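You operate a simulated robot arm through the tools that you are given. There is no shell and no other tool. Be economical: measure what you need, move in short steps, check, and stop when the job is done.

Carry out the task below with a simulated two-armed robot. There is one attempt and no reset: what you move stays moved.

TASK
Bring the red board down and out onto the load table.
Fine: level knob to LOW, press GO, lock the lift before you open the gate, pull the board to the stops; leave the lift locked and the gate open; leave the other boards and the park bolt.

Only the result counts: the job must be done as asked and must still hold three seconds after the hand-in. Knocking over, shifting, dropping, spilling or breaking anything else fails it.

THE ROBOT
Two 7-joint arms with two-finger parallel grippers on one trunk, on a base that drives. Base frame: it is fixed to the floor where the robot stands at the start and does not move with it; the origin is under the middle of the robot, x ahead of it, y to its left, z up. Lengths are in mm, angles in rad, forces in N, time in s.
The left shoulder is at the start at [60, 143, 883], the right one opposite. With the tool pointing down near the work surface each hand reaches from about 200 to 520 mm from the robot's upright axis, wherever it stands, measured 20 degrees to its own side. Places, roughly: board slot of the lift deck [1000, 600, 1300]; level knob [800, -200, 1200]; lift deck [1000, 600, 1200]; lift gate [800, 600, 1200]; lift go button [900, -400, 1200]; lift lock lever [800, -200, 1000]; park bolt [700, 300, 800]; yellow board [750, 1000, 1000]. Payload 1.57 kg a hand.
Tool frame (each hand has its own): the origin (TCP) lies between the finger pads and is the grasp point; the fingertips stand 30 mm ahead of it; z points along the fingers, y is the line along which they close. Largest opening 110 mm; finger width 24, thickness 12; the body of the gripper, 48 by 112 mm, starts 78 mm behind the TCP.
Orientation is told as [roll, pitch, yaw] about the base's x, y, z axes, in that order, counted from this pose: with the fingers straight down and closing along the base's y, the tool's x points along the base's -x, its y along +y and its z along -z.

THE INTERFACE
- The arms move only by the tool move_arm. It takes "left_deltas", "right_deltas" or both (then of equal length, played together; a hand with none holds still); each is one flat list of numbers, 7 for each row, row after row: the shift along the base's x, y, z in units of 400 mm (1.0 is 400 mm), then the turn, a rotation vector about the base's x, y, z in units of 60 degrees (1.0 is 60 degrees), then the opening, from 0 (shut) to 1 (fully open). In form: [dx, dy, dz, rx, ry, rz, claw, dx, dy, dz, rx, ry, rz, claw, ...]. A call has 1 to 8 rows; each row is the pose to reach, as a shift and turn from the pose commanded when the call began. A call with a number of a shift or a turn outside -1 to 1 is refused whole. A row lasts 0.2 s, in which the tool goes at most 50 mm and 0.15 rad; a call with a longer step from one row to the next is refused whole, and so is a gripper value outside its range. Where a pose cannot be reached the arm comes as near as it can. A force on the tool above 40 N (or 10 N above the force at the start of the call, whichever is more), or a blocked arm, ends the call early, and 0.2 s more pass. The fingers move at their own pace (about 45 mm/s each) and stop on an object; they squeeze with about 30 N. The grip force told is the motor's: it shows also when the fingers shut on nothing. Time passes only in rows, and 0.2 s behind the last, so rows that repeat a pose let the fingers close. It gives the time, the measured TCP pose, the force on the tool (base axes), the opening and the grip force at its end, in the units of the frame above (readings bear some noise), with the torque about the TCP (base axes, N m) and any sound that the robot's microphone picked up, and new pictures: "views" is both (left out), scene, wrist or none (wrist: the cameras of the hands that moved).
- Cameras (640 x 400 px; columns grow to the right, rows downward): "scene" is now at [59.5, 6.3, 1500.3]; the picture's right is [0.12, -0.99, 0.00], its down [-0.61, -0.08, -0.79] and it looks along [0.78, 0.10, -0.62] (base axes); focal length 252 px, centre (320, 200). "left" rides on the left gripper at [70, -16, -141] in its tool frame; the picture's right is [0.23, 0.97, 0.00], its down [-0.85, 0.20, -0.48] and it looks along [-0.47, 0.11, 0.88] (tool axes); focal length 222 px, centre (320, 200). "right" rides on the right gripper at [70, 16, -141] in its tool frame; the picture's right is [-0.23, 0.97, 0.00], its down [-0.86, -0.20, -0.48] and it looks along [-0.47, -0.11, 0.88] (tool axes); focal length 222 px, centre (320, 200). There is no depth. A picture from a camera that has moved, and an enlarged one, comes with that camera's place and axes in the base frame and with its lens. The place of the scene camera against the robot may be out by one fixed shift of up to 12 mm in any direction.
- lift_body(by): slides the trunk up (or, below 0, down) by that many mm; the arms and the scene camera ride with it, the base frame stays. It gives what a move gives, with no picture.
- drive_base(legs): drives the robot by 1 to 6 legs, each [ahead, left, turn to the left] in mm, mm and rad, along the robot's own axes; the way and the turn of a leg run together, so that a leg with both is an arc; at most 1500 mm and 3.142 rad a leg. The arms and the cameras ride along, it lands a little off, and it stops where it bumps. It gives what a move gives, and a new picture of the scene camera.
- head_to(pan, tilt): turns the head with the scene camera to pan (to the left, within 1.501 rad either way) and tilt (down, from -0.506 to 1.204), counted from straight ahead of the robot. It gives what a move gives, and a new picture of the scene camera.
- zoom(camera, box): a new picture of the part [left, top, right, bottom] of that camera's present view, enlarged. No time passes.
- close_job(): hands the job in; it is judged then, once.

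Go step by step. Nothing tells you exact positions but the pictures and the camera data: compare them with the known pose of the tool, close in by small moves and look again before you grip or let go. The budget is 120 turns and 260 pictures, counting those below and the enlarged ones. Unless the task says otherwise, let go and move clear before handing in, and close with one line.

The tools are called after "Request:" as a command line: name --argument value ..., lists and objects as JSON in quotes. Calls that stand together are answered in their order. move_arm: Moves the arms, as the interface text tells. Its arguments: {"type":"object","properties":{"left_deltas":{"type":"array","items":{"type":"number"}},"right_deltas":{"type":"array","items":{"type":"number"}},"views":{"type":"string","enum":["both","scene","wrist","none"]}},"required":[]} The other tools are called the same way: lift_body (by) slides the trunk up or down; drive_base (legs) drives the base; head_to (pan, tilt) turns the head that bears the scene camera; zoom (camera, box) takes an enlarged picture of a part of a camera's view; close_job () hands the job in.

At the start:

```text
t: 0.0
left_tcp_pos: [527.7, 272.0, 1000.1]
left_tool_rot: [0.0, 0.001, 0.0]
left_contact_force: [0.1, -0.3, 0.3]
left_moment: [-0.01, -0.02, 0.03]
left_finger_gap: 110.0
left_grip_force: 0.1
right_tcp_pos: [594.1, -180.8, 999.6]
right_tool_rot: [0.0, 0.0, -0.001]
right_contact_force: [-0.4, 0.2, -0.1]
right_moment: [-0.03, -0.03, 0.0]
right_finger_gap: 109.9
right_grip_force: 0.1
trunk travel left (down, up): [-482.0, 108.0]
robot x, y, heading: [1.1, 1.3, 0.002]
head pan, tilt: [0.124, 0.668]
```

scene: 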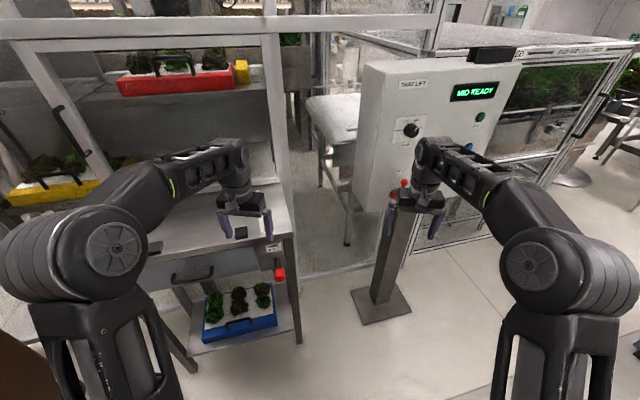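
right: 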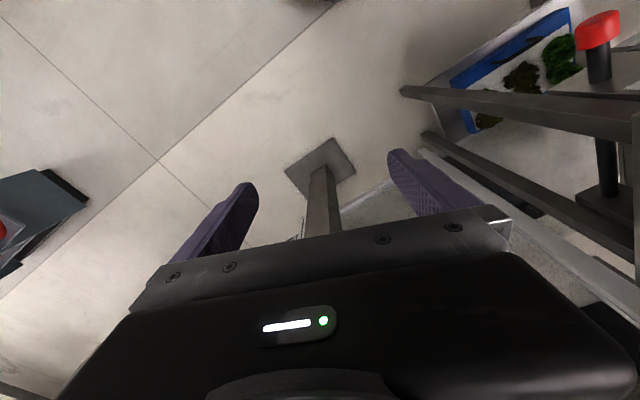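
left: 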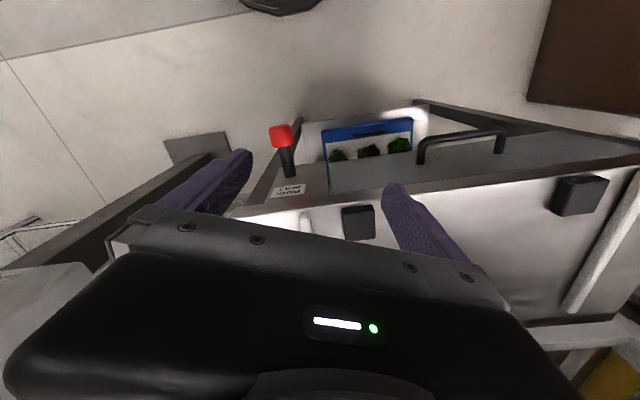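

I see a lift frame at left with a red board high up, a yellow board on the left, and a control box ahead right with knob, display "MID READY", buttons and a lever. I'll look closer first.

Request:
zoom --camera "scene" --box '[340, 40, 540, 240]'

Request:
head_to --pan 0.6 --tilt 0.3

```text
2.00 times, centred on (440, 140) of scene
camera zoom: at [59.5, 6.3, 1500.3], right [0.12, -0.99, 0.0], down [-0.61, -0.08, -0.79], along [0.78, 0.1, -0.62], focal length 503 px, centre (80, 320)
```

zoom: 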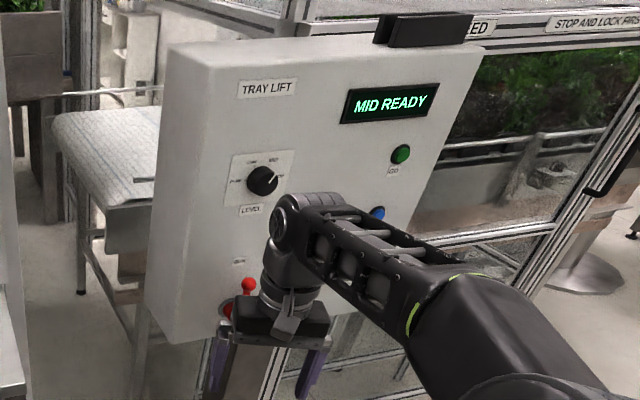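

```text
t: 0.9
left_tcp_pos: [526.8, 271.8, 1000.0]
left_tool_rot: [-0.001, -0.001, 0.001]
left_contact_force: [-0.3, -0.1, 0.2]
left_moment: [0.02, 0.01, 0.01]
left_finger_gap: 109.9
left_grip_force: 0.2
right_tcp_pos: [593.9, -181.4, 999.2]
right_tool_rot: [0.0, -0.001, -0.001]
right_contact_force: [-0.5, -0.3, 0.4]
right_moment: [0.0, 0.0, 0.01]
right_finger_gap: 110.0
right_grip_force: 0.0
trunk travel left (down, up): [-482.0, 108.0]
robot x, y, heading: [-0.1, -1.1, -0.002]
head pan, tilt: [0.6, 0.3]
camera scene: at [51.1, 48.4, 1533.7], right [0.56, -0.83, 0.0], down [-0.24, -0.17, -0.95], along [0.79, 0.54, -0.3], focal length 252 px, centre (320, 200)
```

scene: 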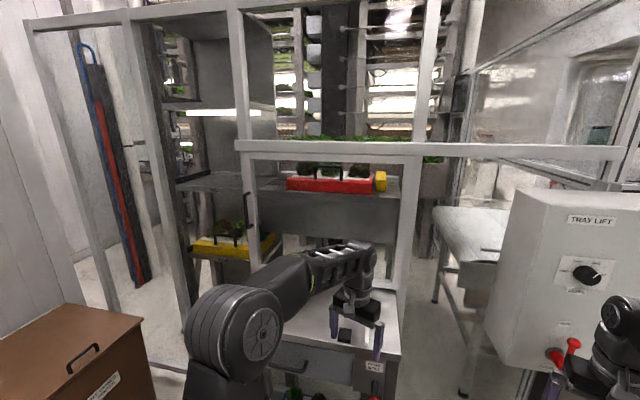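

Request:
zoom --camera "scene" --box '[170, 130, 420, 286]'

Request:
zoom --camera "scene" --box '[480, 200, 640, 400]'

Request:
head_to --pan 0.5 --tilt 0.9

```text
2.56 times, centred on (295, 208) of scene
camera zoom: at [51.1, 48.4, 1533.7], right [0.56, -0.83, 0.0], down [-0.24, -0.17, -0.95], along [0.79, 0.54, -0.3], focal length 644 px, centre (384, 180)
```

zoom: 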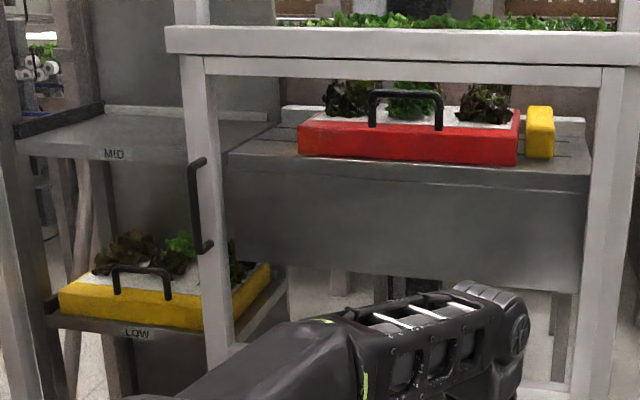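

```text
2.00 times, centred on (560, 300) of scene
camera zoom: at [51.1, 48.4, 1533.7], right [0.56, -0.83, 0.0], down [-0.24, -0.17, -0.95], along [0.79, 0.54, -0.3], focal length 503 px, centre (-160, 0)
```

zoom: 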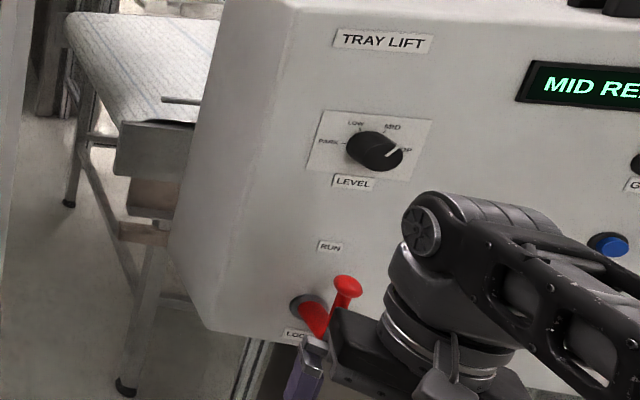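

```text
t: 1.9
left_tcp_pos: [529.2, 271.8, 999.3]
left_tool_rot: [0.002, 0.0, 0.0]
left_contact_force: [-0.7, 1.3, 0.8]
left_moment: [-0.01, -0.03, 0.0]
left_finger_gap: 110.1
left_grip_force: 0.1
right_tcp_pos: [592.6, -181.4, 1000.1]
right_tool_rot: [0.001, -0.001, 0.001]
right_contact_force: [-1.1, 0.2, 0.2]
right_moment: [0.0, 0.01, 0.0]
right_finger_gap: 109.9
right_grip_force: 0.0
trunk travel left (down, up): [-482.0, 108.0]
robot x, y, heading: [-4.0, 2.3, 0.001]
head pan, tilt: [0.499, 0.901]
camera scene: at [40.3, 31.9, 1481.5], right [0.48, -0.88, 0.0], down [-0.69, -0.38, -0.62], along [0.55, 0.3, -0.78], focal length 252 px, centre (320, 200)
```

scene: 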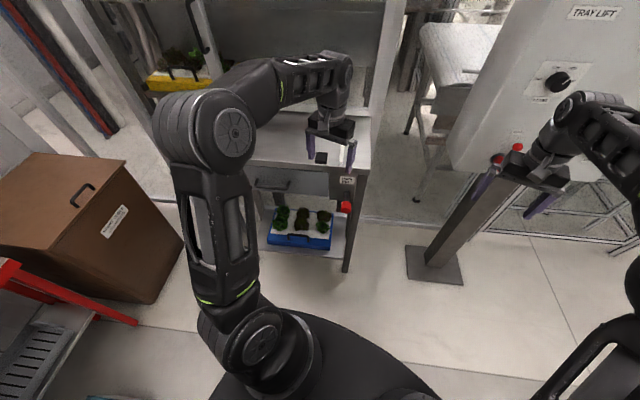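

The panel has a LEVEL knob (PARK/LOW/MID/TOP), a GO button, a blue button, and a red RUN/LOCK lever. I'll turn the right hand to face forward to inspect the panel with its wrist camera.

Request:
move_arm --right_deltas '[-0.04, 0, 0.03, 0, -0.14, 0, 0.5, -0.08, 0, 0.06, 0, -0.28, 0, 0.5, -0.12, 0, 0.09, 0, -0.42, 0, 0.5, -0.16, 0, 0.12, 0, -0.56, 0, 0.5, -0.2, 0, 0.15, 0, -0.7, 0, 0.5, -0.24, 0, 0.18, 0, -0.84, 0, 0.5, -0.28, 0, 0.21, 0, -0.98, 0, 0.5]' --views "wrist"

Request:
head_to --pan -0.1 --tilt 0.5

```text
t: 3.5
left_tcp_pos: [526.5, 271.8, 1000.0]
left_tool_rot: [-0.001, -0.001, -0.001]
left_contact_force: [0.5, 0.3, -0.5]
left_moment: [0.03, -0.01, 0.0]
left_finger_gap: 110.3
left_grip_force: 0.1
right_tcp_pos: [480.2, -180.8, 1083.0]
right_tool_rot: [0.002, -1.029, 0.001]
right_contact_force: [0.2, -0.2, -0.1]
right_moment: [-0.02, -0.02, 0.0]
right_finger_gap: 55.1
right_grip_force: 0.0
trunk travel left (down, up): [-482.0, 108.0]
robot x, y, heading: [-4.2, -0.9, 0.002]
head pan, tilt: [0.499, 0.901]
camera right: at [324.0, -164.8, 1097.0], right [0.12, 0.97, 0.19], down [0.03, -0.2, 0.98], along [0.99, -0.11, -0.05], focal length 222 px, centre (320, 200)
```

right: 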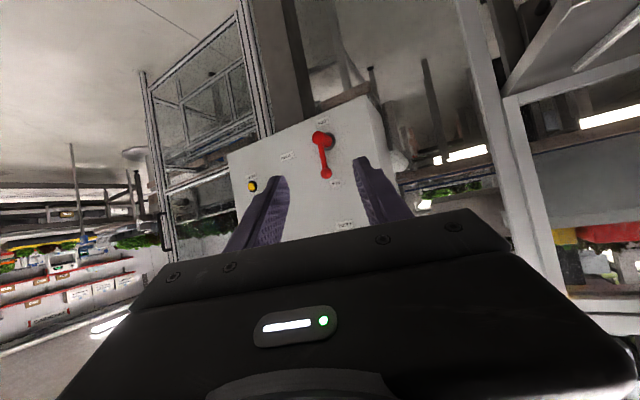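

```text
t: 4.5
left_tcp_pos: [529.1, 271.3, 1000.6]
left_tool_rot: [-0.001, 0.0, 0.001]
left_contact_force: [0.4, -0.4, 0.9]
left_moment: [0.01, -0.04, 0.03]
left_finger_gap: 109.8
left_grip_force: 0.0
right_tcp_pos: [481.6, -181.1, 1083.2]
right_tool_rot: [0.001, -1.025, -0.001]
right_contact_force: [0.1, 0.3, 0.8]
right_moment: [0.02, -0.01, -0.02]
right_finger_gap: 54.9
right_grip_force: 0.1
trunk travel left (down, up): [-482.0, 108.0]
robot x, y, heading: [1.7, 2.1, 0.003]
head pan, tilt: [-0.099, 0.499]
camera scene: at [64.4, -13.2, 1515.3], right [-0.1, -1.0, 0.0], down [-0.48, 0.05, -0.88], along [0.87, -0.09, -0.48], focal length 252 px, centre (320, 200)
```

scene: 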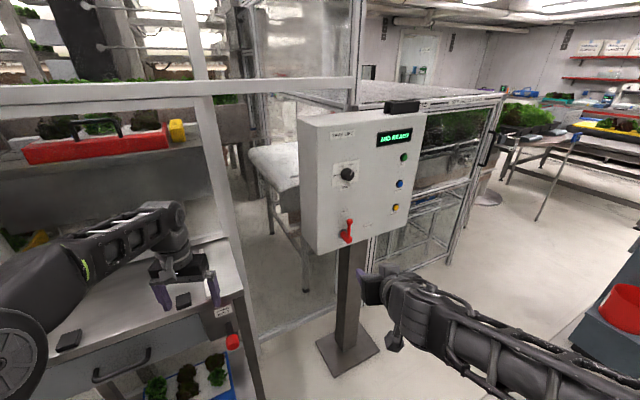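

Request:
zoom --camera "scene" --box '[290, 90, 450, 260]'

Request:
zoom --camera "right" --box '[220, 90, 400, 240]'

```text
2.35 times, centred on (370, 175) of scene
camera zoom: at [64.4, -13.2, 1515.3], right [-0.1, -1.0, 0.0], down [-0.48, 0.05, -0.88], along [0.87, -0.09, -0.48], focal length 592 px, centre (202, 259)
```

zoom: 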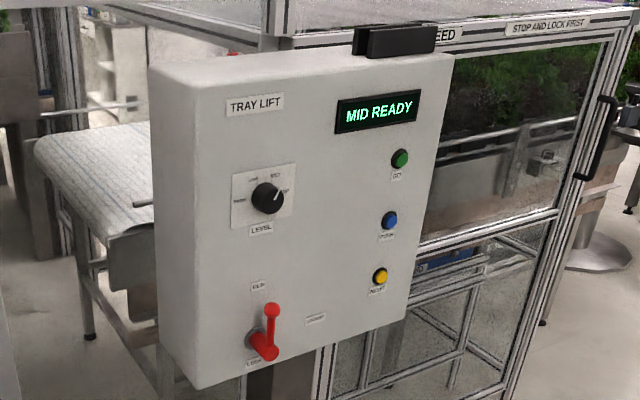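

```text
2.67 times, centred on (310, 165) of right
camera zoom: at [325.1, -165.2, 1097.0], right [0.12, 0.97, 0.19], down [0.03, -0.2, 0.98], along [0.99, -0.11, -0.06], focal length 592 px, centre (347, 293)
```

zoom: 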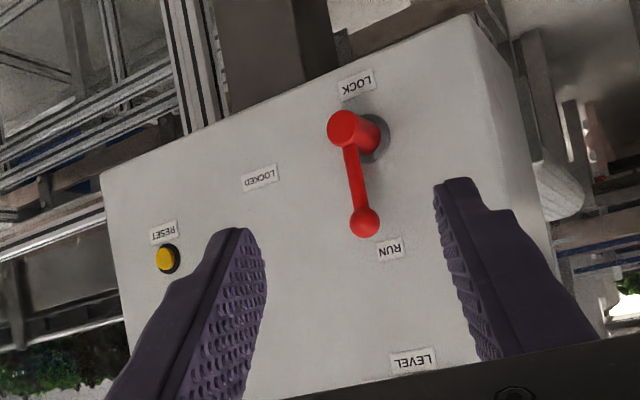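

Panel geometry by triangulation: panel is yawed about 22°, knob ≈ (818,-184,1192), GO ≈ (930,-421,1204), lever pivot ≈ (800,-192,935) with its ball up at RUN (802,-194,1013). I'll tuck the left arm a bit, finish turning the right hand, and drive closer.

Request:
move_arm --left_deltas '[-0.1, 0, 0, 0, 0, 0, 1, -0.2, 0, 0, 0, 0, 0, 1, -0.25, 0, 0, 0, 0, 0, 1, -0.3, 0, 0, 0, 0, 0, 1]' --right_deltas '[0, 0, 0.05, 0, -0.13, 0, 0.5, 0, 0, 0.1, 0, -0.26, 0, 0.5, 0, 0, 0.15, 0, -0.39, 0, 0.5, 0, 0, 0.2, 0, -0.52, 0, 0.5]' --views "none"

Request:
drive_base --legs '[[150, -80, 0]]'

Request:
lift_body --by 100

```text
t: 5.5
left_tcp_pos: [406.7, 272.0, 1000.2]
left_tool_rot: [0.001, -0.002, -0.001]
left_contact_force: [0.2, 0.2, 0.3]
left_moment: [-0.01, 0.03, 0.01]
left_finger_gap: 109.9
left_grip_force: 0.1
right_tcp_pos: [508.1, -177.9, 1183.9]
right_tool_rot: [1.575, -1.57, -1.574]
right_contact_force: [-0.1, -0.4, -0.3]
right_moment: [0.04, 0.02, 0.02]
right_finger_gap: 55.2
right_grip_force: 0.0
right hand out of reach, approached as far as the arm can: row 2, 3, 4
trunk travel left (down, up): [-482.0, 108.0]
robot x, y, heading: [1.2, -2.8, -0.0]
head pan, tilt: [-0.099, 0.499]
```

```text
t: 7.0
left_tcp_pos: [560.0, 190.7, 999.8]
left_tool_rot: [0.0, -0.001, -0.001]
left_contact_force: [-0.3, -0.5, 0.3]
left_moment: [-0.01, 0.05, -0.03]
left_finger_gap: 110.1
left_grip_force: 0.0
right_tcp_pos: [660.0, -260.5, 1182.1]
right_tool_rot: [0.158, -1.567, -0.159]
right_contact_force: [0.3, 0.0, 0.4]
right_moment: [0.04, -0.02, 0.01]
right_finger_gap: 55.2
right_grip_force: 0.1
trunk travel left (down, up): [-482.0, 108.0]
robot x, y, heading: [151.5, -81.9, -0.002]
head pan, tilt: [-0.099, 0.499]
camera scene: at [217.0, -94.8, 1515.3], right [-0.1, -0.99, 0.0], down [-0.48, 0.05, -0.88], along [0.87, -0.09, -0.48], focal length 252 px, centre (320, 200)
```

scene: 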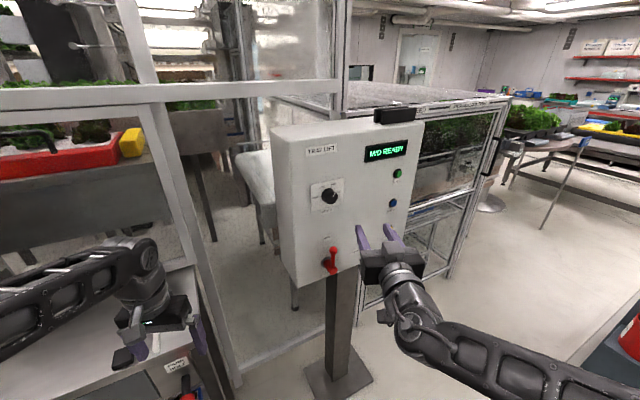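

```text
t: 8.3
left_tcp_pos: [558.7, 190.0, 1098.5]
left_tool_rot: [0.0, 0.0, 0.0]
left_contact_force: [-0.5, 0.0, -0.6]
left_moment: [-0.02, -0.02, -0.05]
left_finger_gap: 110.1
left_grip_force: 0.0
right_tcp_pos: [660.1, -258.9, 1282.7]
right_tool_rot: [-0.017, -1.569, 0.014]
right_contact_force: [-0.5, -0.2, -0.1]
right_moment: [-0.03, -0.02, 0.01]
right_finger_gap: 55.0
right_grip_force: 0.1
trunk travel left (down, up): [-582.0, 8.0]
robot x, y, heading: [149.2, -82.4, 0.0]
head pan, tilt: [-0.099, 0.499]
```

The hand is now horizontal. I'll yaw it 22° to face the panel and move to about 130 mm in front of the knob.

Request:
move_arm --right_deltas '[0.02, 0.015, -0.06, 0, 0, 0.1, 0.65, 0.04, 0.03, -0.12, 0, 0, 0.2, 0.65, 0.07, 0.05, -0.18, 0, 0, 0.3, 0.65, 0.093, 0.065, -0.227, 0, 0, 0.368, 0.65, 0.093, 0.065, -0.227, 0, 0, 0.368, 0.65]' --views "both"

Request:
zoom --camera "right" --box '[230, 80, 430, 240]'

```text
t: 9.5
left_tcp_pos: [559.4, 190.1, 1099.5]
left_tool_rot: [0.002, -0.001, -0.001]
left_contact_force: [-0.4, -1.3, -0.7]
left_moment: [-0.02, 0.01, 0.04]
left_finger_gap: 110.0
left_grip_force: 0.1
right_tcp_pos: [696.9, -232.7, 1192.6]
right_tool_rot: [0.034, -1.567, 0.352]
right_contact_force: [0.9, -0.3, -0.1]
right_moment: [-0.01, -0.03, -0.02]
right_finger_gap: 71.6
right_grip_force: 0.1
right hand out of reach, approached as far as the arm can: row 1, 2
trunk travel left (down, up): [-582.0, 8.0]
robot x, y, heading: [152.4, -79.8, 0.002]
head pan, tilt: [-0.099, 0.499]
camera scene: at [216.7, -94.3, 1615.2], right [-0.1, -1.0, 0.0], down [-0.48, 0.05, -0.88], along [0.87, -0.09, -0.48], focal length 252 px, centre (320, 200)
camera right: at [559.6, -272.4, 1122.2], right [-0.37, 0.9, 0.23], down [-0.37, -0.36, 0.86], along [0.86, 0.23, 0.46], focal length 222 px, centre (320, 200)
```

scene: 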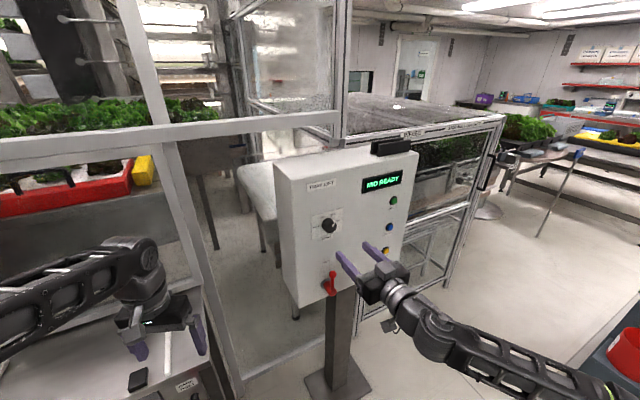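
right: 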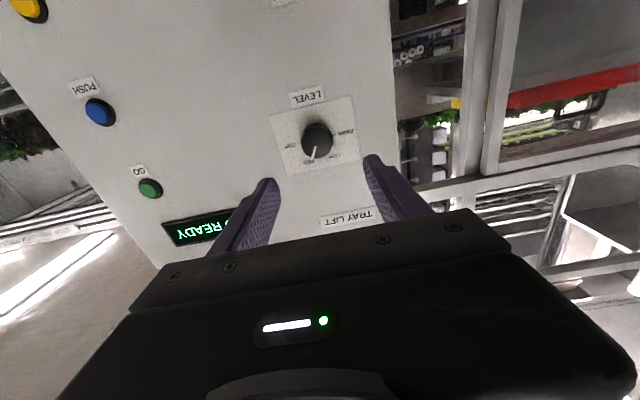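

```text
2.50 times, centred on (330, 160) of right
camera zoom: at [559.6, -272.4, 1122.2], right [-0.37, 0.9, 0.23], down [-0.37, -0.36, 0.86], along [0.86, 0.23, 0.46], focal length 555 px, centre (295, 300)
```

zoom: 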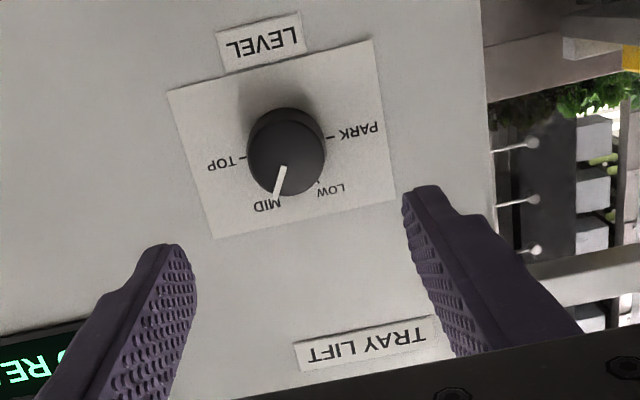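

Pointer is at MID; LOW is 60° counterclockwise as seen from the front. I'll pre-rotate the hand +30° about the panel normal and approach to short of the knob.

Request:
move_arm --right_deltas '[0.04, 0.015, -0.006, 0.115, 0.047, 0, 0.65, 0.08, 0.03, -0.012, 0.23, 0.094, 0, 0.65, 0.12, 0.045, -0.018, 0.345, 0.14, 0, 0.65, 0.16, 0.06, -0.023, 0.46, 0.187, 0, 0.65, 0.193, 0.069, -0.024, 0.4635, 0.1875, 0, 0.65]' --views "both"

Request:
zoom --camera "right" --box '[230, 80, 430, 240]'

Request:
zoom --camera "scene" --box '[280, 180, 400, 280]'

```text
t: 10.7
left_tcp_pos: [559.5, 190.6, 1099.2]
left_tool_rot: [0.001, 0.0, 0.0]
left_contact_force: [0.5, 0.2, 0.2]
left_moment: [-0.04, 0.0, -0.01]
left_finger_gap: 109.9
left_grip_force: 0.1
right_tcp_pos: [773.4, -206.5, 1182.8]
right_tool_rot: [1.568, -1.044, -1.182]
right_contact_force: [0.5, 0.4, -1.0]
right_moment: [0.0, -0.02, 0.01]
right_finger_gap: 71.5
right_grip_force: 0.0
trunk travel left (down, up): [-582.0, 8.0]
robot x, y, heading: [150.5, -82.0, -0.0]
head pan, tilt: [-0.099, 0.499]
camera scene: at [216.2, -94.1, 1615.3], right [-0.1, -0.99, 0.0], down [-0.48, 0.05, -0.88], along [0.87, -0.09, -0.48], focal length 252 px, centre (320, 200)
camera right: at [624.2, -214.7, 1130.8], right [-0.27, 0.68, 0.69], down [-0.22, -0.74, 0.64], along [0.94, 0.03, 0.35], focal length 222 px, centre (320, 200)
```

scene: 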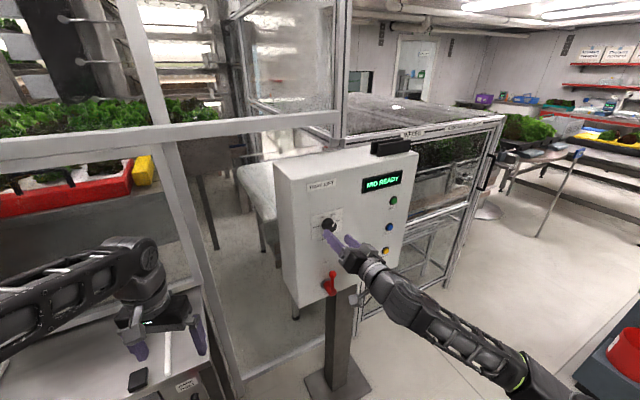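
right: 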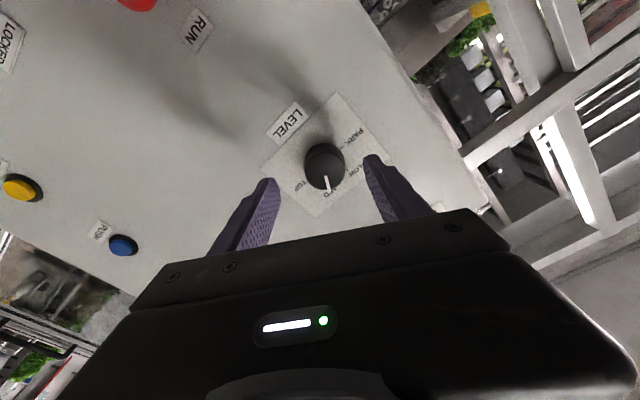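

```text
2.50 times, centred on (330, 160) of right
camera zoom: at [624.2, -214.7, 1130.8], right [-0.27, 0.68, 0.69], down [-0.22, -0.74, 0.64], along [0.94, 0.03, 0.35], focal length 555 px, centre (295, 300)
```

zoom: 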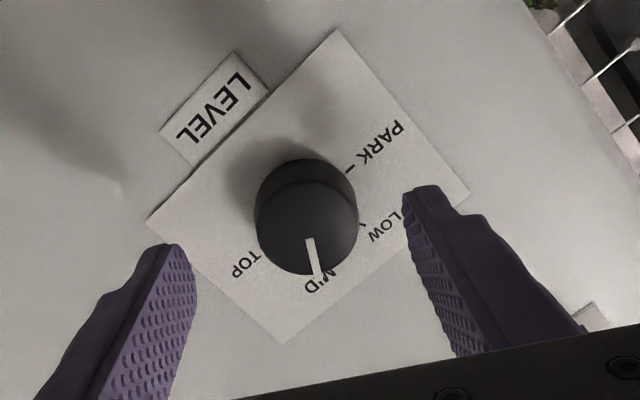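

```text
4.00 times, centred on (340, 230) of scene
camera zoom: at [216.2, -94.1, 1615.3], right [-0.1, -0.99, 0.0], down [-0.48, 0.05, -0.88], along [0.87, -0.09, -0.48], focal length 1006 px, centre (240, 80)
```

zoom: 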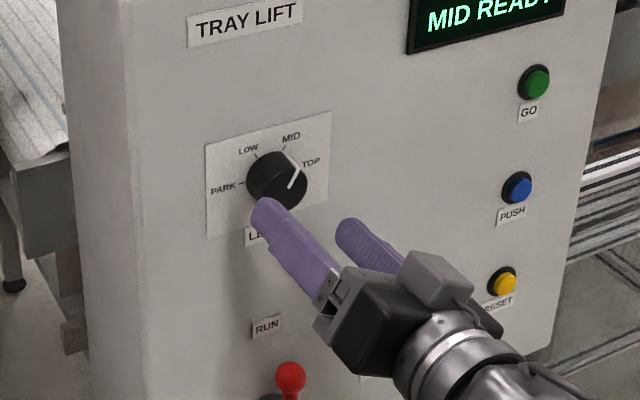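

Lateral alignment is good; knob face is about 33 mm beyond the fingertips and ~6 mm higher than the axis. I'll advance 48 mm along the normal and raise slightly.

Request:
move_arm --right_deltas '[0.04, 0.0165, 0.015, 0, 0, 0, 0.65, 0.08, 0.031, 0.015, 0, 0, 0, 0.65, 0.111, 0.044, 0.015, 0, 0, 0, 0.65]' --views "wrist"

Request:
zoom --camera "scene" --box '[280, 180, 400, 280]'

```text
t: 11.5
left_tcp_pos: [557.4, 190.7, 1099.4]
left_tool_rot: [-0.001, -0.001, -0.002]
left_contact_force: [0.3, 0.3, -0.6]
left_moment: [0.02, 0.02, 0.0]
left_finger_gap: 110.2
left_grip_force: 0.0
right_tcp_pos: [819.0, -188.2, 1187.9]
right_tool_rot: [1.567, -1.046, -1.181]
right_contact_force: [-0.3, -0.4, 0.3]
right_moment: [0.03, 0.01, -0.01]
right_finger_gap: 71.8
right_grip_force: 0.0
trunk travel left (down, up): [-582.0, 8.0]
robot x, y, heading: [153.7, -81.3, 0.0]
head pan, tilt: [-0.099, 0.499]
camera right: at [668.8, -197.2, 1136.7], right [-0.27, 0.68, 0.68], down [-0.22, -0.74, 0.64], along [0.94, 0.03, 0.35], focal length 222 px, centre (320, 200)
```

right: 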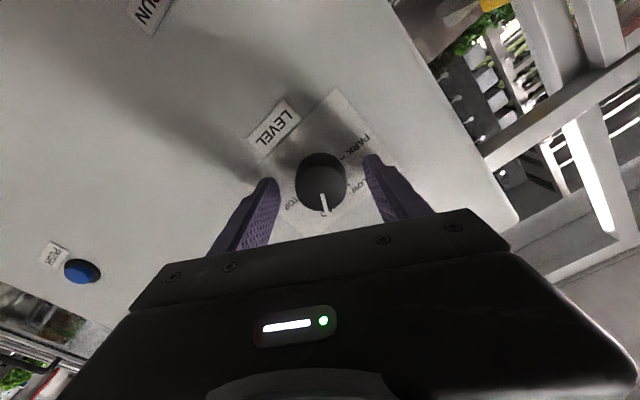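

```text
4.00 times, centred on (340, 230) of scene
camera zoom: at [216.2, -93.9, 1615.3], right [-0.1, -0.99, 0.0], down [-0.48, 0.05, -0.88], along [0.87, -0.09, -0.48], focal length 1006 px, centre (240, 80)
```

zoom: 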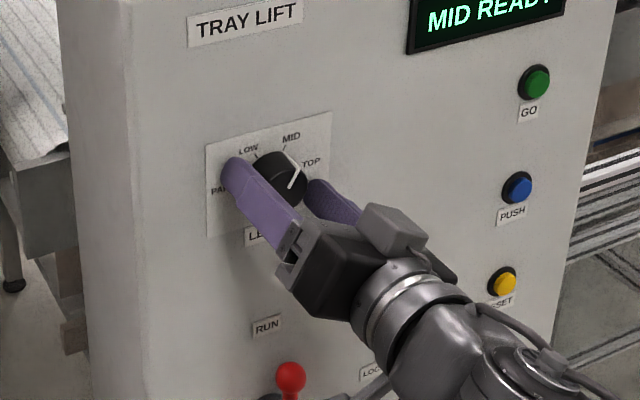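

The knob sits between the fingers. Closing on it.

Request:
move_arm --right_deltas '[0, 0, 0.005, 0, 0, 0, 0.3, 0, 0, 0.005, 0, 0, 0, 0.2, 0, 0, 0.005, 0, 0, 0, 0.2, 0, 0, 0.005, 0, 0, 0, 0.2]' --views "wrist"

```text
t: 12.5
left_tcp_pos: [559.8, 190.0, 1100.0]
left_tool_rot: [0.0, 0.002, 0.0]
left_contact_force: [0.1, -0.4, 0.2]
left_moment: [-0.01, -0.03, -0.01]
left_finger_gap: 110.0
left_grip_force: 0.0
right_tcp_pos: [818.6, -188.9, 1189.7]
right_tool_rot: [1.568, -1.047, -1.182]
right_contact_force: [2.1, -0.4, -1.3]
right_moment: [-0.02, 0.11, -0.08]
right_finger_gap: 41.5
right_grip_force: 32.6
trunk travel left (down, up): [-582.0, 8.0]
robot x, y, heading: [151.8, -82.7, 0.002]
head pan, tilt: [-0.099, 0.499]
camera right: at [668.9, -197.4, 1138.4], right [-0.27, 0.68, 0.68], down [-0.22, -0.74, 0.64], along [0.94, 0.03, 0.35], focal length 222 px, centre (320, 200)
```

right: 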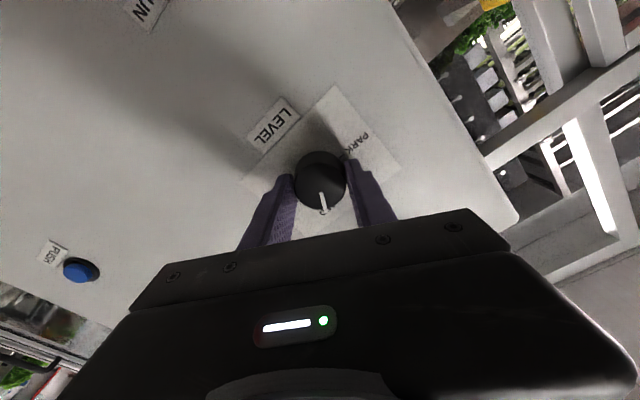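

Gripped firmly (41.5 mm). Turning 60° counterclockwise toward LOW.

Request:
move_arm --right_deltas '[0, 0, 0.005, -0.13, -0.053, 0, 0.2, 0, 0, 0.005, -0.26, -0.106, 0, 0.2, 0, 0, 0.005, -0.39, -0.159, 0, 0.2, 0, 0, 0.005, -0.52, -0.211, 0, 0.2, 0, 0, 0.005, -0.65, -0.264, 0, 0.2, 0, 0, 0.005, -0.78, -0.316, 0, 0.2, 0, 0, 0.005, -0.91, -0.368, 0, 0.2, 0, 0, 0.005, -0.927, -0.375, 0, 0.2]' --views "both"

Request:
zoom --camera "right" --box '[230, 80, 430, 240]'

Request:
zoom --camera "scene" --box '[280, 180, 400, 280]'

```text
t: 14.3
left_tcp_pos: [559.9, 190.5, 1098.8]
left_tool_rot: [-0.001, 0.001, -0.001]
left_contact_force: [0.4, 0.0, -0.7]
left_moment: [-0.04, -0.01, -0.01]
left_finger_gap: 109.9
left_grip_force: 0.1
right_tcp_pos: [819.1, -187.9, 1191.0]
right_tool_rot: [-1.56, -1.047, 1.947]
right_contact_force: [-12.8, -0.6, -23.2]
right_moment: [-0.4, 1.04, -0.17]
right_finger_gap: 41.2
right_grip_force: 45.0
trunk travel left (down, up): [-582.0, 8.0]
robot x, y, heading: [151.1, -83.9, 0.008]
head pan, tilt: [-0.099, 0.499]
camera scene: at [216.0, -94.8, 1615.2], right [-0.1, -0.99, 0.0], down [-0.48, 0.05, -0.88], along [0.87, -0.09, -0.48], focal length 252 px, centre (320, 200)
camera right: at [694.7, -261.6, 1122.9], right [-0.36, 0.89, -0.29], down [-0.53, 0.06, 0.84], along [0.76, 0.46, 0.45], focal length 222 px, centre (320, 200)
```

scene: 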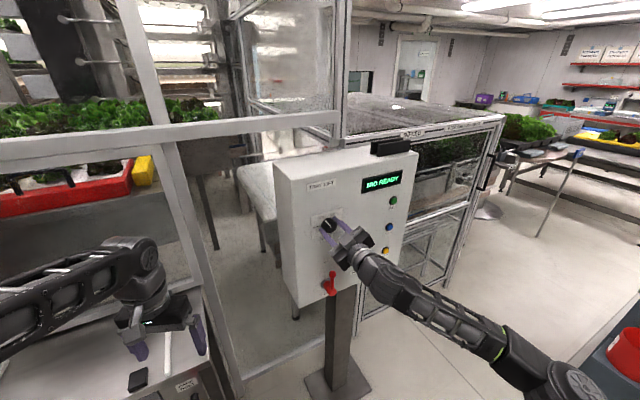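
right: 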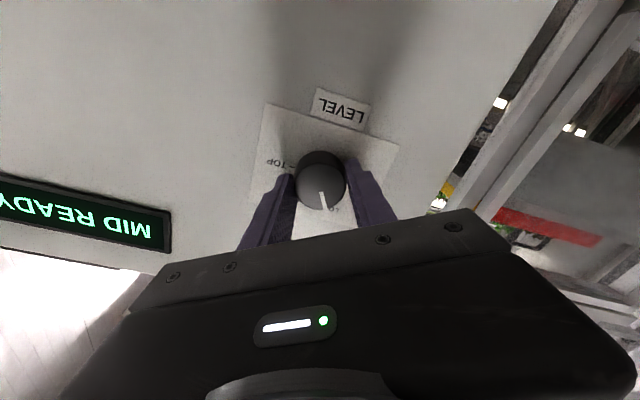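

```text
2.50 times, centred on (330, 160) of right
camera zoom: at [694.7, -261.6, 1122.9], right [-0.36, 0.89, -0.29], down [-0.53, 0.06, 0.84], along [0.76, 0.46, 0.45], focal length 555 px, centre (295, 300)
```

zoom: 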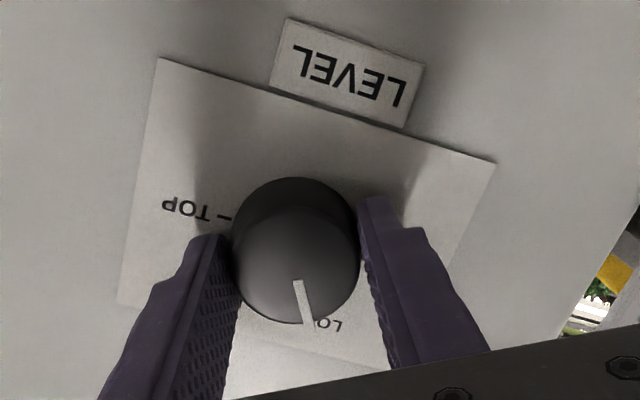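

```text
4.00 times, centred on (340, 230) of scene
camera zoom: at [216.0, -94.8, 1615.2], right [-0.1, -0.99, 0.0], down [-0.48, 0.05, -0.88], along [0.87, -0.09, -0.48], focal length 1006 px, centre (240, 80)
```

zoom: 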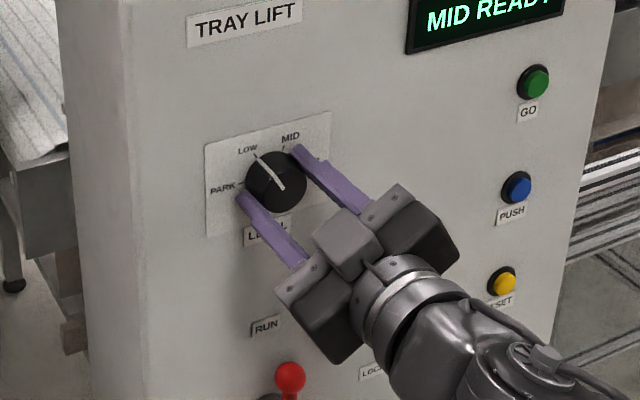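

The knob followed the hand to LOW. Release, back off, and check.

Request:
move_arm --right_deltas '[0, 0, 0, 0, 0, 0, 0.6, 0, 0, 0, 0, 0, 0, 0.6, -0.05, -0.02, 0, 0, 0, 0, 0.6, -0.12, -0.048, 0, 0, 0, 0, 0.6, -0.2, -0.08, 0, 0, 0, 0, 0.6]' --views "none"

Request:
zoom --camera "right" --box '[230, 80, 430, 240]'

Request:
zoom --camera "scene" --box '[280, 160, 420, 300]'

```text
t: 15.5
left_tcp_pos: [557.9, 190.6, 1100.6]
left_tool_rot: [-0.001, -0.001, 0.0]
left_contact_force: [0.8, -0.6, -0.5]
left_moment: [0.0, -0.03, 0.01]
left_finger_gap: 110.0
left_grip_force: 0.1
right_tcp_pos: [736.1, -221.5, 1194.5]
right_tool_rot: [-1.568, -1.046, 1.955]
right_contact_force: [1.1, 0.1, 0.2]
right_moment: [0.02, -0.01, 0.05]
right_finger_gap: 66.1
right_grip_force: 0.0
trunk travel left (down, up): [-582.0, 8.0]
robot x, y, heading: [150.1, -80.4, 0.001]
head pan, tilt: [-0.099, 0.499]
```

```text
2.50 times, centred on (330, 160) of right
camera zoom: at [613.1, -294.0, 1125.1], right [-0.36, 0.89, -0.29], down [-0.54, 0.06, 0.84], along [0.76, 0.46, 0.46], focal length 555 px, centre (295, 300)
```

zoom: 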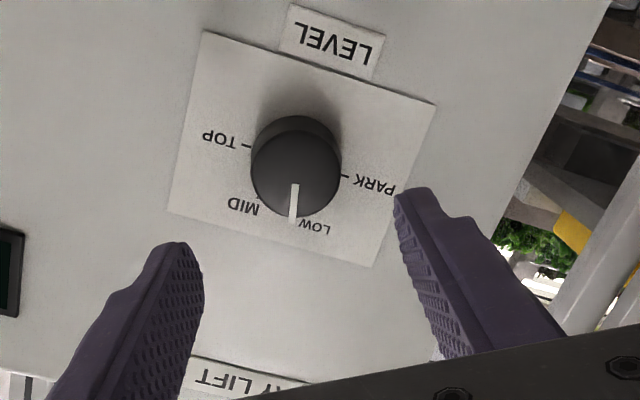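

```text
2.86 times, centred on (350, 230) of scene
camera zoom: at [214.8, -94.6, 1615.4], right [-0.1, -0.99, 0.0], down [-0.48, 0.05, -0.88], along [0.87, -0.09, -0.48], focal length 719 px, centre (234, 114)
```

zoom: 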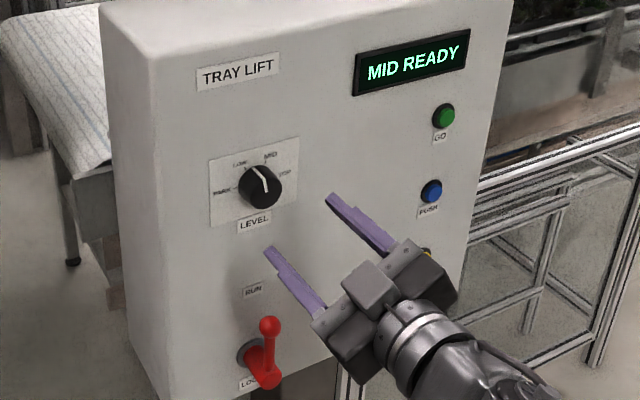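

Request:
zoom --camera "right" --box '[290, 110, 370, 190]'

Request:
zoom --camera "scene" --box '[310, 210, 350, 240]'

```text
5.00 times, centred on (330, 150) of right
camera zoom: at [613.1, -294.0, 1125.1], right [-0.36, 0.89, -0.29], down [-0.54, 0.06, 0.84], along [0.76, 0.46, 0.46], focal length 1111 px, centre (270, 450)
```

zoom: 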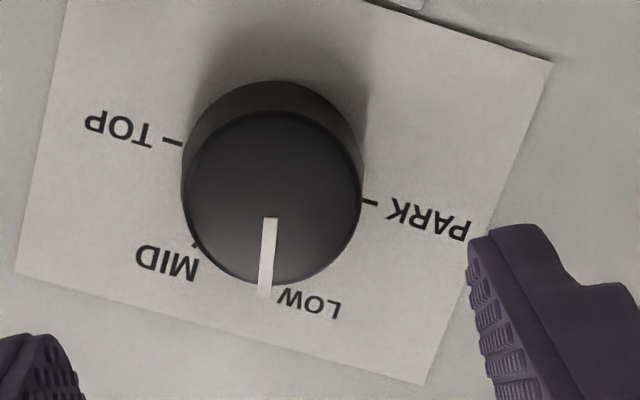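

```text
13.33 times, centred on (330, 225) of scene
camera zoom: at [214.8, -94.6, 1615.4], right [-0.1, -0.99, 0.0], down [-0.48, 0.05, -0.88], along [0.87, -0.09, -0.48], focal length 3354 px, centre (187, -133)
```

zoom: 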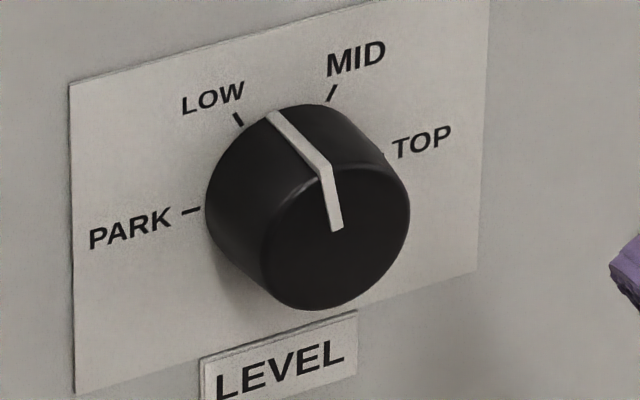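

The pointer stopped ~13° short of LOW. I'll re-grip and turn the rest.

Request:
move_arm --right_deltas '[0.1, 0.04, -0.007, 0, 0, 0, 0.6, 0.2, 0.08, -0.007, 0, 0, 0, 0.6, 0.2, 0.08, -0.007, 0, 0, 0, 0.2, 0.2, 0.08, -0.007, 0, 0, 0, 0.2, 0.2, 0.08, -0.007, 0, 0, 0, 0.2, 0.2, 0.08, -0.007, -0.11, -0.045, 0, 0.2, 0.2, 0.08, -0.007, -0.21, -0.085, 0, 0.2, 0.2, 0.08, -0.007, -0.23, -0.093, 0, 0.2]' --views "none"

Request:
zoom --camera "scene" --box '[310, 210, 350, 240]'

```text
t: 17.3
left_tcp_pos: [556.7, 190.2, 1100.1]
left_tool_rot: [0.0, 0.0, -0.001]
left_contact_force: [-0.3, -0.1, 0.0]
left_moment: [-0.01, -0.01, -0.01]
left_finger_gap: 110.1
left_grip_force: 0.1
right_tcp_pos: [817.0, -189.0, 1190.2]
right_tool_rot: [-1.569, -0.785, 1.953]
right_contact_force: [-6.1, -0.7, -0.9]
right_moment: [-0.17, 0.39, -0.3]
right_finger_gap: 41.0
right_grip_force: 44.9
trunk travel left (down, up): [-582.0, 8.0]
robot x, y, heading: [146.0, -82.9, -0.001]
head pan, tilt: [-0.099, 0.499]
```

```text
13.33 times, centred on (330, 225) of scene
camera zoom: at [214.7, -94.3, 1615.4], right [-0.1, -0.99, 0.0], down [-0.48, 0.05, -0.88], along [0.87, -0.09, -0.48], focal length 3354 px, centre (187, -133)
```

zoom: 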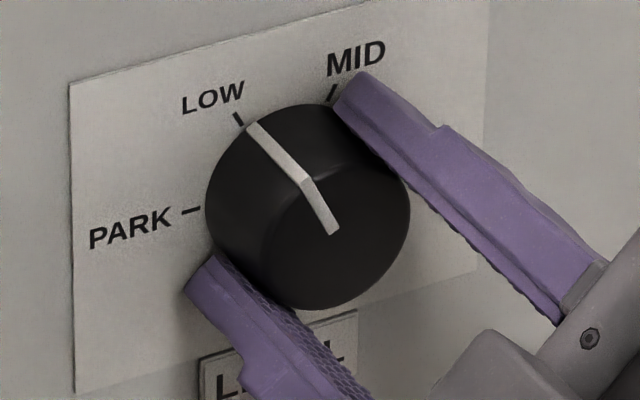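

Nearly at LOW; a few degrees more, then release.

Request:
move_arm --right_deltas '[0, 0, 0, -0.08, -0.032, 0, 0.2, 0, 0, 0, -0.08, -0.032, 0, 0.2, 0, 0, 0, -0.08, -0.032, 0, 0.6, 0, 0, 0, -0.08, -0.032, 0, 0.6, -0.1, -0.04, 0, -0.08, -0.032, 0, 0.6, -0.2, -0.08, 0, -0.08, -0.032, 0, 0.6]' --views "none"

Request:
zoom --camera "scene" --box '[310, 210, 350, 240]'

```text
t: 18.7
left_tcp_pos: [557.7, 190.7, 1099.0]
left_tool_rot: [0.0, -0.002, -0.002]
left_contact_force: [-0.8, 0.2, 0.5]
left_moment: [0.02, 0.0, 0.0]
left_finger_gap: 109.9
left_grip_force: 0.1
right_tcp_pos: [736.5, -220.1, 1191.1]
right_tool_rot: [-1.57, -0.697, 1.954]
right_contact_force: [0.3, 0.3, 0.1]
right_moment: [-0.02, 0.02, -0.01]
right_finger_gap: 65.8
right_grip_force: 0.1
trunk travel left (down, up): [-582.0, 8.0]
robot x, y, heading: [152.3, -84.3, 0.001]
head pan, tilt: [-0.099, 0.499]
```

```text
13.33 times, centred on (330, 225) of scene
camera zoom: at [215.0, -94.3, 1615.4], right [-0.1, -1.0, 0.0], down [-0.48, 0.05, -0.88], along [0.87, -0.09, -0.48], focal length 3354 px, centre (187, -133)
```

zoom: 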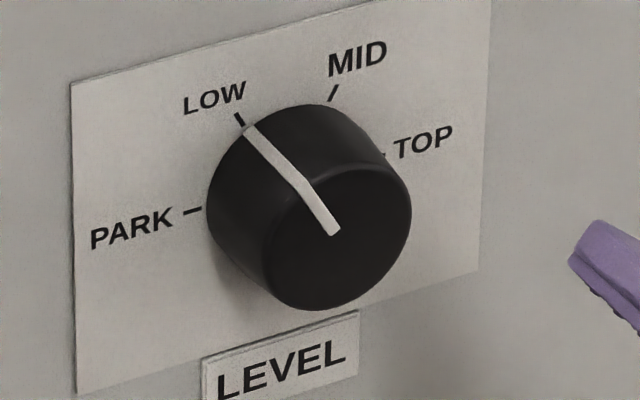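

Knob is on LOW. Next I'll shut the fingers, roll the hand level and move in front of the green GO button at ≈ (936,-422,1202).

Request:
move_arm --right_deltas '[0.04, -0.085, 0.004, 0.1, 0.04, 0, 0, 0.08, -0.17, 0.008, 0.2, 0.08, 0, 0, 0.12, -0.26, 0.012, 0.31, 0.125, 0, 0, 0.17, -0.35, 0.018, 0.42, 0.17, 0, 0, 0.22, -0.44, 0.024, 0.53, 0.215, 0, 0, 0.265, -0.53, 0.027, 0.62, 0.25, 0, 0, 0.315, -0.58, 0.027, 0.667, 0.27, 0, 0]' --views "both"

Request:
zoom --camera "scene" --box '[360, 160, 460, 240]'

```text
t: 20.3
left_tcp_pos: [559.0, 190.2, 1099.2]
left_tool_rot: [-0.001, -0.001, -0.001]
left_contact_force: [-0.5, -0.6, 0.0]
left_moment: [0.03, 0.01, -0.02]
left_finger_gap: 109.9
left_grip_force: 0.1
right_tcp_pos: [865.0, -452.8, 1201.1]
right_tool_rot: [-1.553, -1.45, 1.937]
right_contact_force: [0.1, -0.3, -0.1]
right_moment: [-0.01, -0.05, 0.01]
right_finger_gap: 0.0
right_grip_force: 21.6
trunk travel left (down, up): [-582.0, 8.0]
robot x, y, heading: [147.3, -75.3, 0.002]
head pan, tilt: [-0.099, 0.499]
camera scene: at [216.7, -95.0, 1615.3], right [-0.1, -0.99, 0.0], down [-0.48, 0.05, -0.88], along [0.87, -0.09, -0.48], focal length 252 px, centre (320, 200)
camera right: at [730.9, -500.8, 1129.8], right [-0.37, 0.92, 0.11], down [-0.41, -0.27, 0.87], along [0.83, 0.28, 0.47], focal length 222 px, centre (320, 200)
```

scene: 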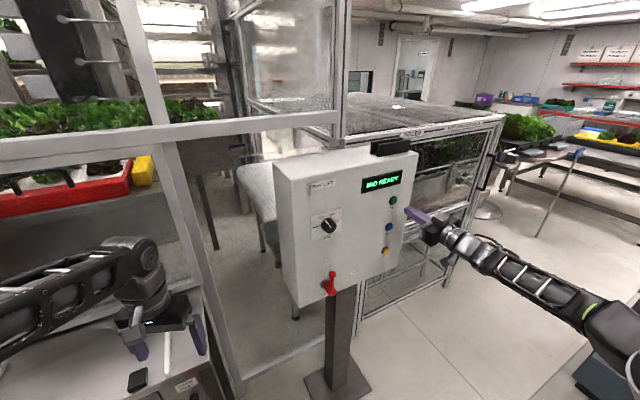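
right: 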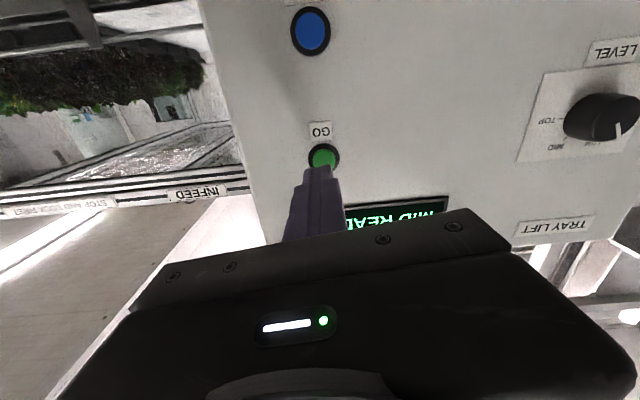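

```text
5.00 times, centred on (410, 200) of scene
camera zoom: at [216.7, -95.0, 1615.3], right [-0.1, -0.99, 0.0], down [-0.48, 0.05, -0.88], along [0.87, -0.09, -0.48], focal length 1258 px, centre (-130, 200)
```

zoom: 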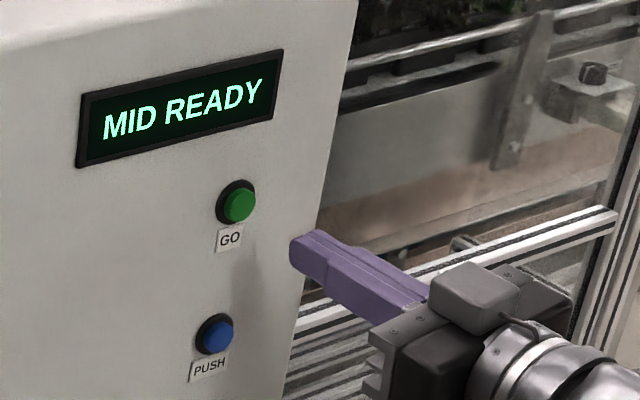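

Aligned with GO. Pressing straight in along the normal.

Request:
move_arm --right_deltas '[0.06, 0.026, -0.005, 0, 0, 0, 0, 0.093, 0.04, -0.005, 0, 0, 0, 0, 0.107, 0.045, -0.005, 0, 0, 0, 0, 0.116, 0.048, -0.005, 0, 0, 0, 0, 0.125, 0.051, -0.005, 0, 0, 0, 0]' --views "scene"

Request:
zoom --camera "scene" --box '[360, 160, 460, 240]'

```text
t: 21.5
left_tcp_pos: [557.8, 189.9, 1099.4]
left_tool_rot: [-0.001, -0.002, 0.0]
left_contact_force: [0.8, -0.7, -0.1]
left_moment: [0.01, 0.01, 0.03]
left_finger_gap: 110.0
left_grip_force: 0.1
right_tcp_pos: [913.3, -431.7, 1198.2]
right_tool_rot: [-1.552, -1.449, 1.936]
right_contact_force: [-3.2, -0.1, -0.1]
right_moment: [-0.02, -0.03, 0.04]
right_finger_gap: 0.0
right_grip_force: 20.9
trunk travel left (down, up): [-582.0, 8.0]
robot x, y, heading: [151.7, -85.0, -0.007]
head pan, tilt: [-0.099, 0.499]
heard: click
camera scene: at [215.4, -94.2, 1615.3], right [-0.1, -0.99, 0.0], down [-0.48, 0.05, -0.88], along [0.87, -0.09, -0.48], focal length 252 px, centre (320, 200)
```

scene: 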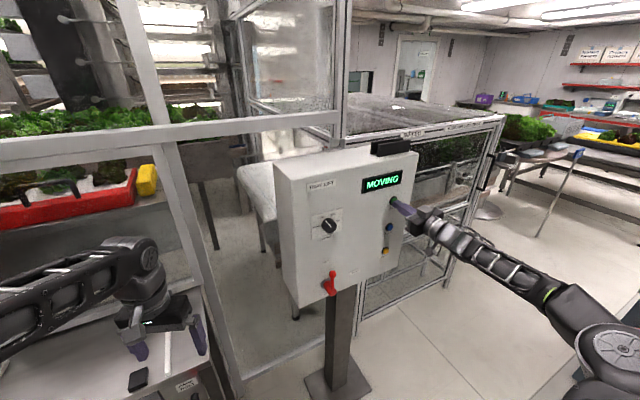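

```text
5.00 times, centred on (410, 200) of scene
camera zoom: at [215.4, -94.2, 1615.3], right [-0.1, -0.99, 0.0], down [-0.48, 0.05, -0.88], along [0.87, -0.09, -0.48], focal length 1258 px, centre (-130, 200)
```

zoom: 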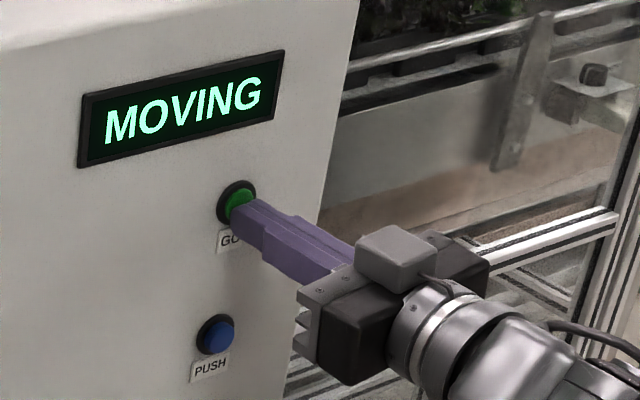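

The click registered and the lift is MOVING. I'll back off and watch it descend.

Request:
move_arm --right_deltas '[-0.1, -0.04, 0, 0, 0, 0, 0, -0.2, -0.08, 0, 0, 0, 0, 0, -0.2, -0.08, 0, 0, 0, 0, 0.3, -0.2, -0.08, 0, 0, 0, 0, 0.3, -0.2, -0.08, 0, 0, 0, 0, 0.3, -0.2, -0.08, 0, 0, 0, 0, 0.3, -0.2, -0.08, 0, 0, 0, 0, 0.3, -0.2, -0.08, 0, 0, 0, 0, 0.3]' --views "scene"

Request:
head_to --pan 0.3 --tilt 0.5

```text
t: 23.3
left_tcp_pos: [558.7, 191.1, 1099.2]
left_tool_rot: [-0.001, -0.003, -0.001]
left_contact_force: [-0.5, 0.2, -0.1]
left_moment: [-0.01, 0.04, -0.01]
left_finger_gap: 110.2
left_grip_force: 0.1
right_tcp_pos: [833.6, -464.1, 1198.7]
right_tool_rot: [-1.551, -1.451, 1.936]
right_contact_force: [-0.5, -0.9, 0.4]
right_moment: [0.0, 0.0, -0.01]
right_finger_gap: 33.0
right_grip_force: 0.1
trunk travel left (down, up): [-582.0, 8.0]
robot x, y, heading: [149.3, -80.9, 0.001]
head pan, tilt: [-0.099, 0.499]
camera scene: at [215.7, -94.2, 1615.3], right [-0.1, -0.99, 0.0], down [-0.48, 0.05, -0.88], along [0.87, -0.09, -0.48], focal length 252 px, centre (320, 200)
```

scene: 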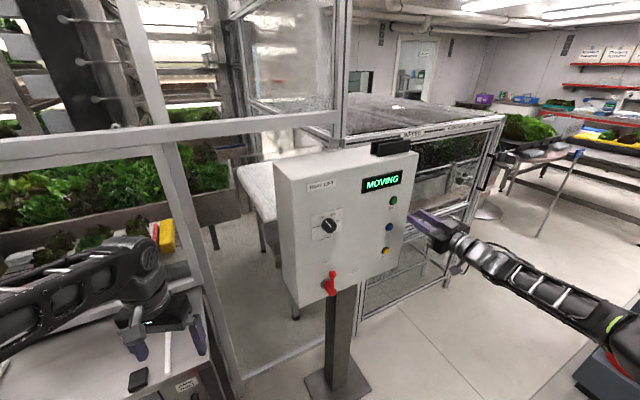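

```text
t: 24.2
left_tcp_pos: [558.9, 191.0, 1098.7]
left_tool_rot: [0.0, -0.002, -0.001]
left_contact_force: [0.5, -0.3, -0.3]
left_moment: [-0.02, 0.02, 0.01]
left_finger_gap: 109.9
left_grip_force: 0.0
right_tcp_pos: [834.5, -463.5, 1197.7]
right_tool_rot: [-1.551, -1.45, 1.937]
right_contact_force: [0.1, 0.1, 0.9]
right_moment: [0.03, -0.01, -0.01]
right_finger_gap: 33.0
right_grip_force: 0.0
trunk travel left (down, up): [-582.0, 8.0]
robot x, y, heading: [149.0, -81.9, -0.001]
head pan, tilt: [0.3, 0.499]
camera scene: at [212.2, -58.3, 1615.3], right [0.29, -0.96, 0.0], down [-0.46, -0.14, -0.88], along [0.84, 0.26, -0.48], focal length 252 px, centre (320, 200)
```

scene: 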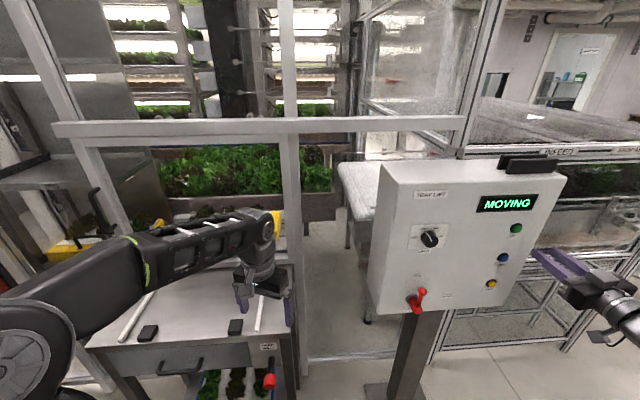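

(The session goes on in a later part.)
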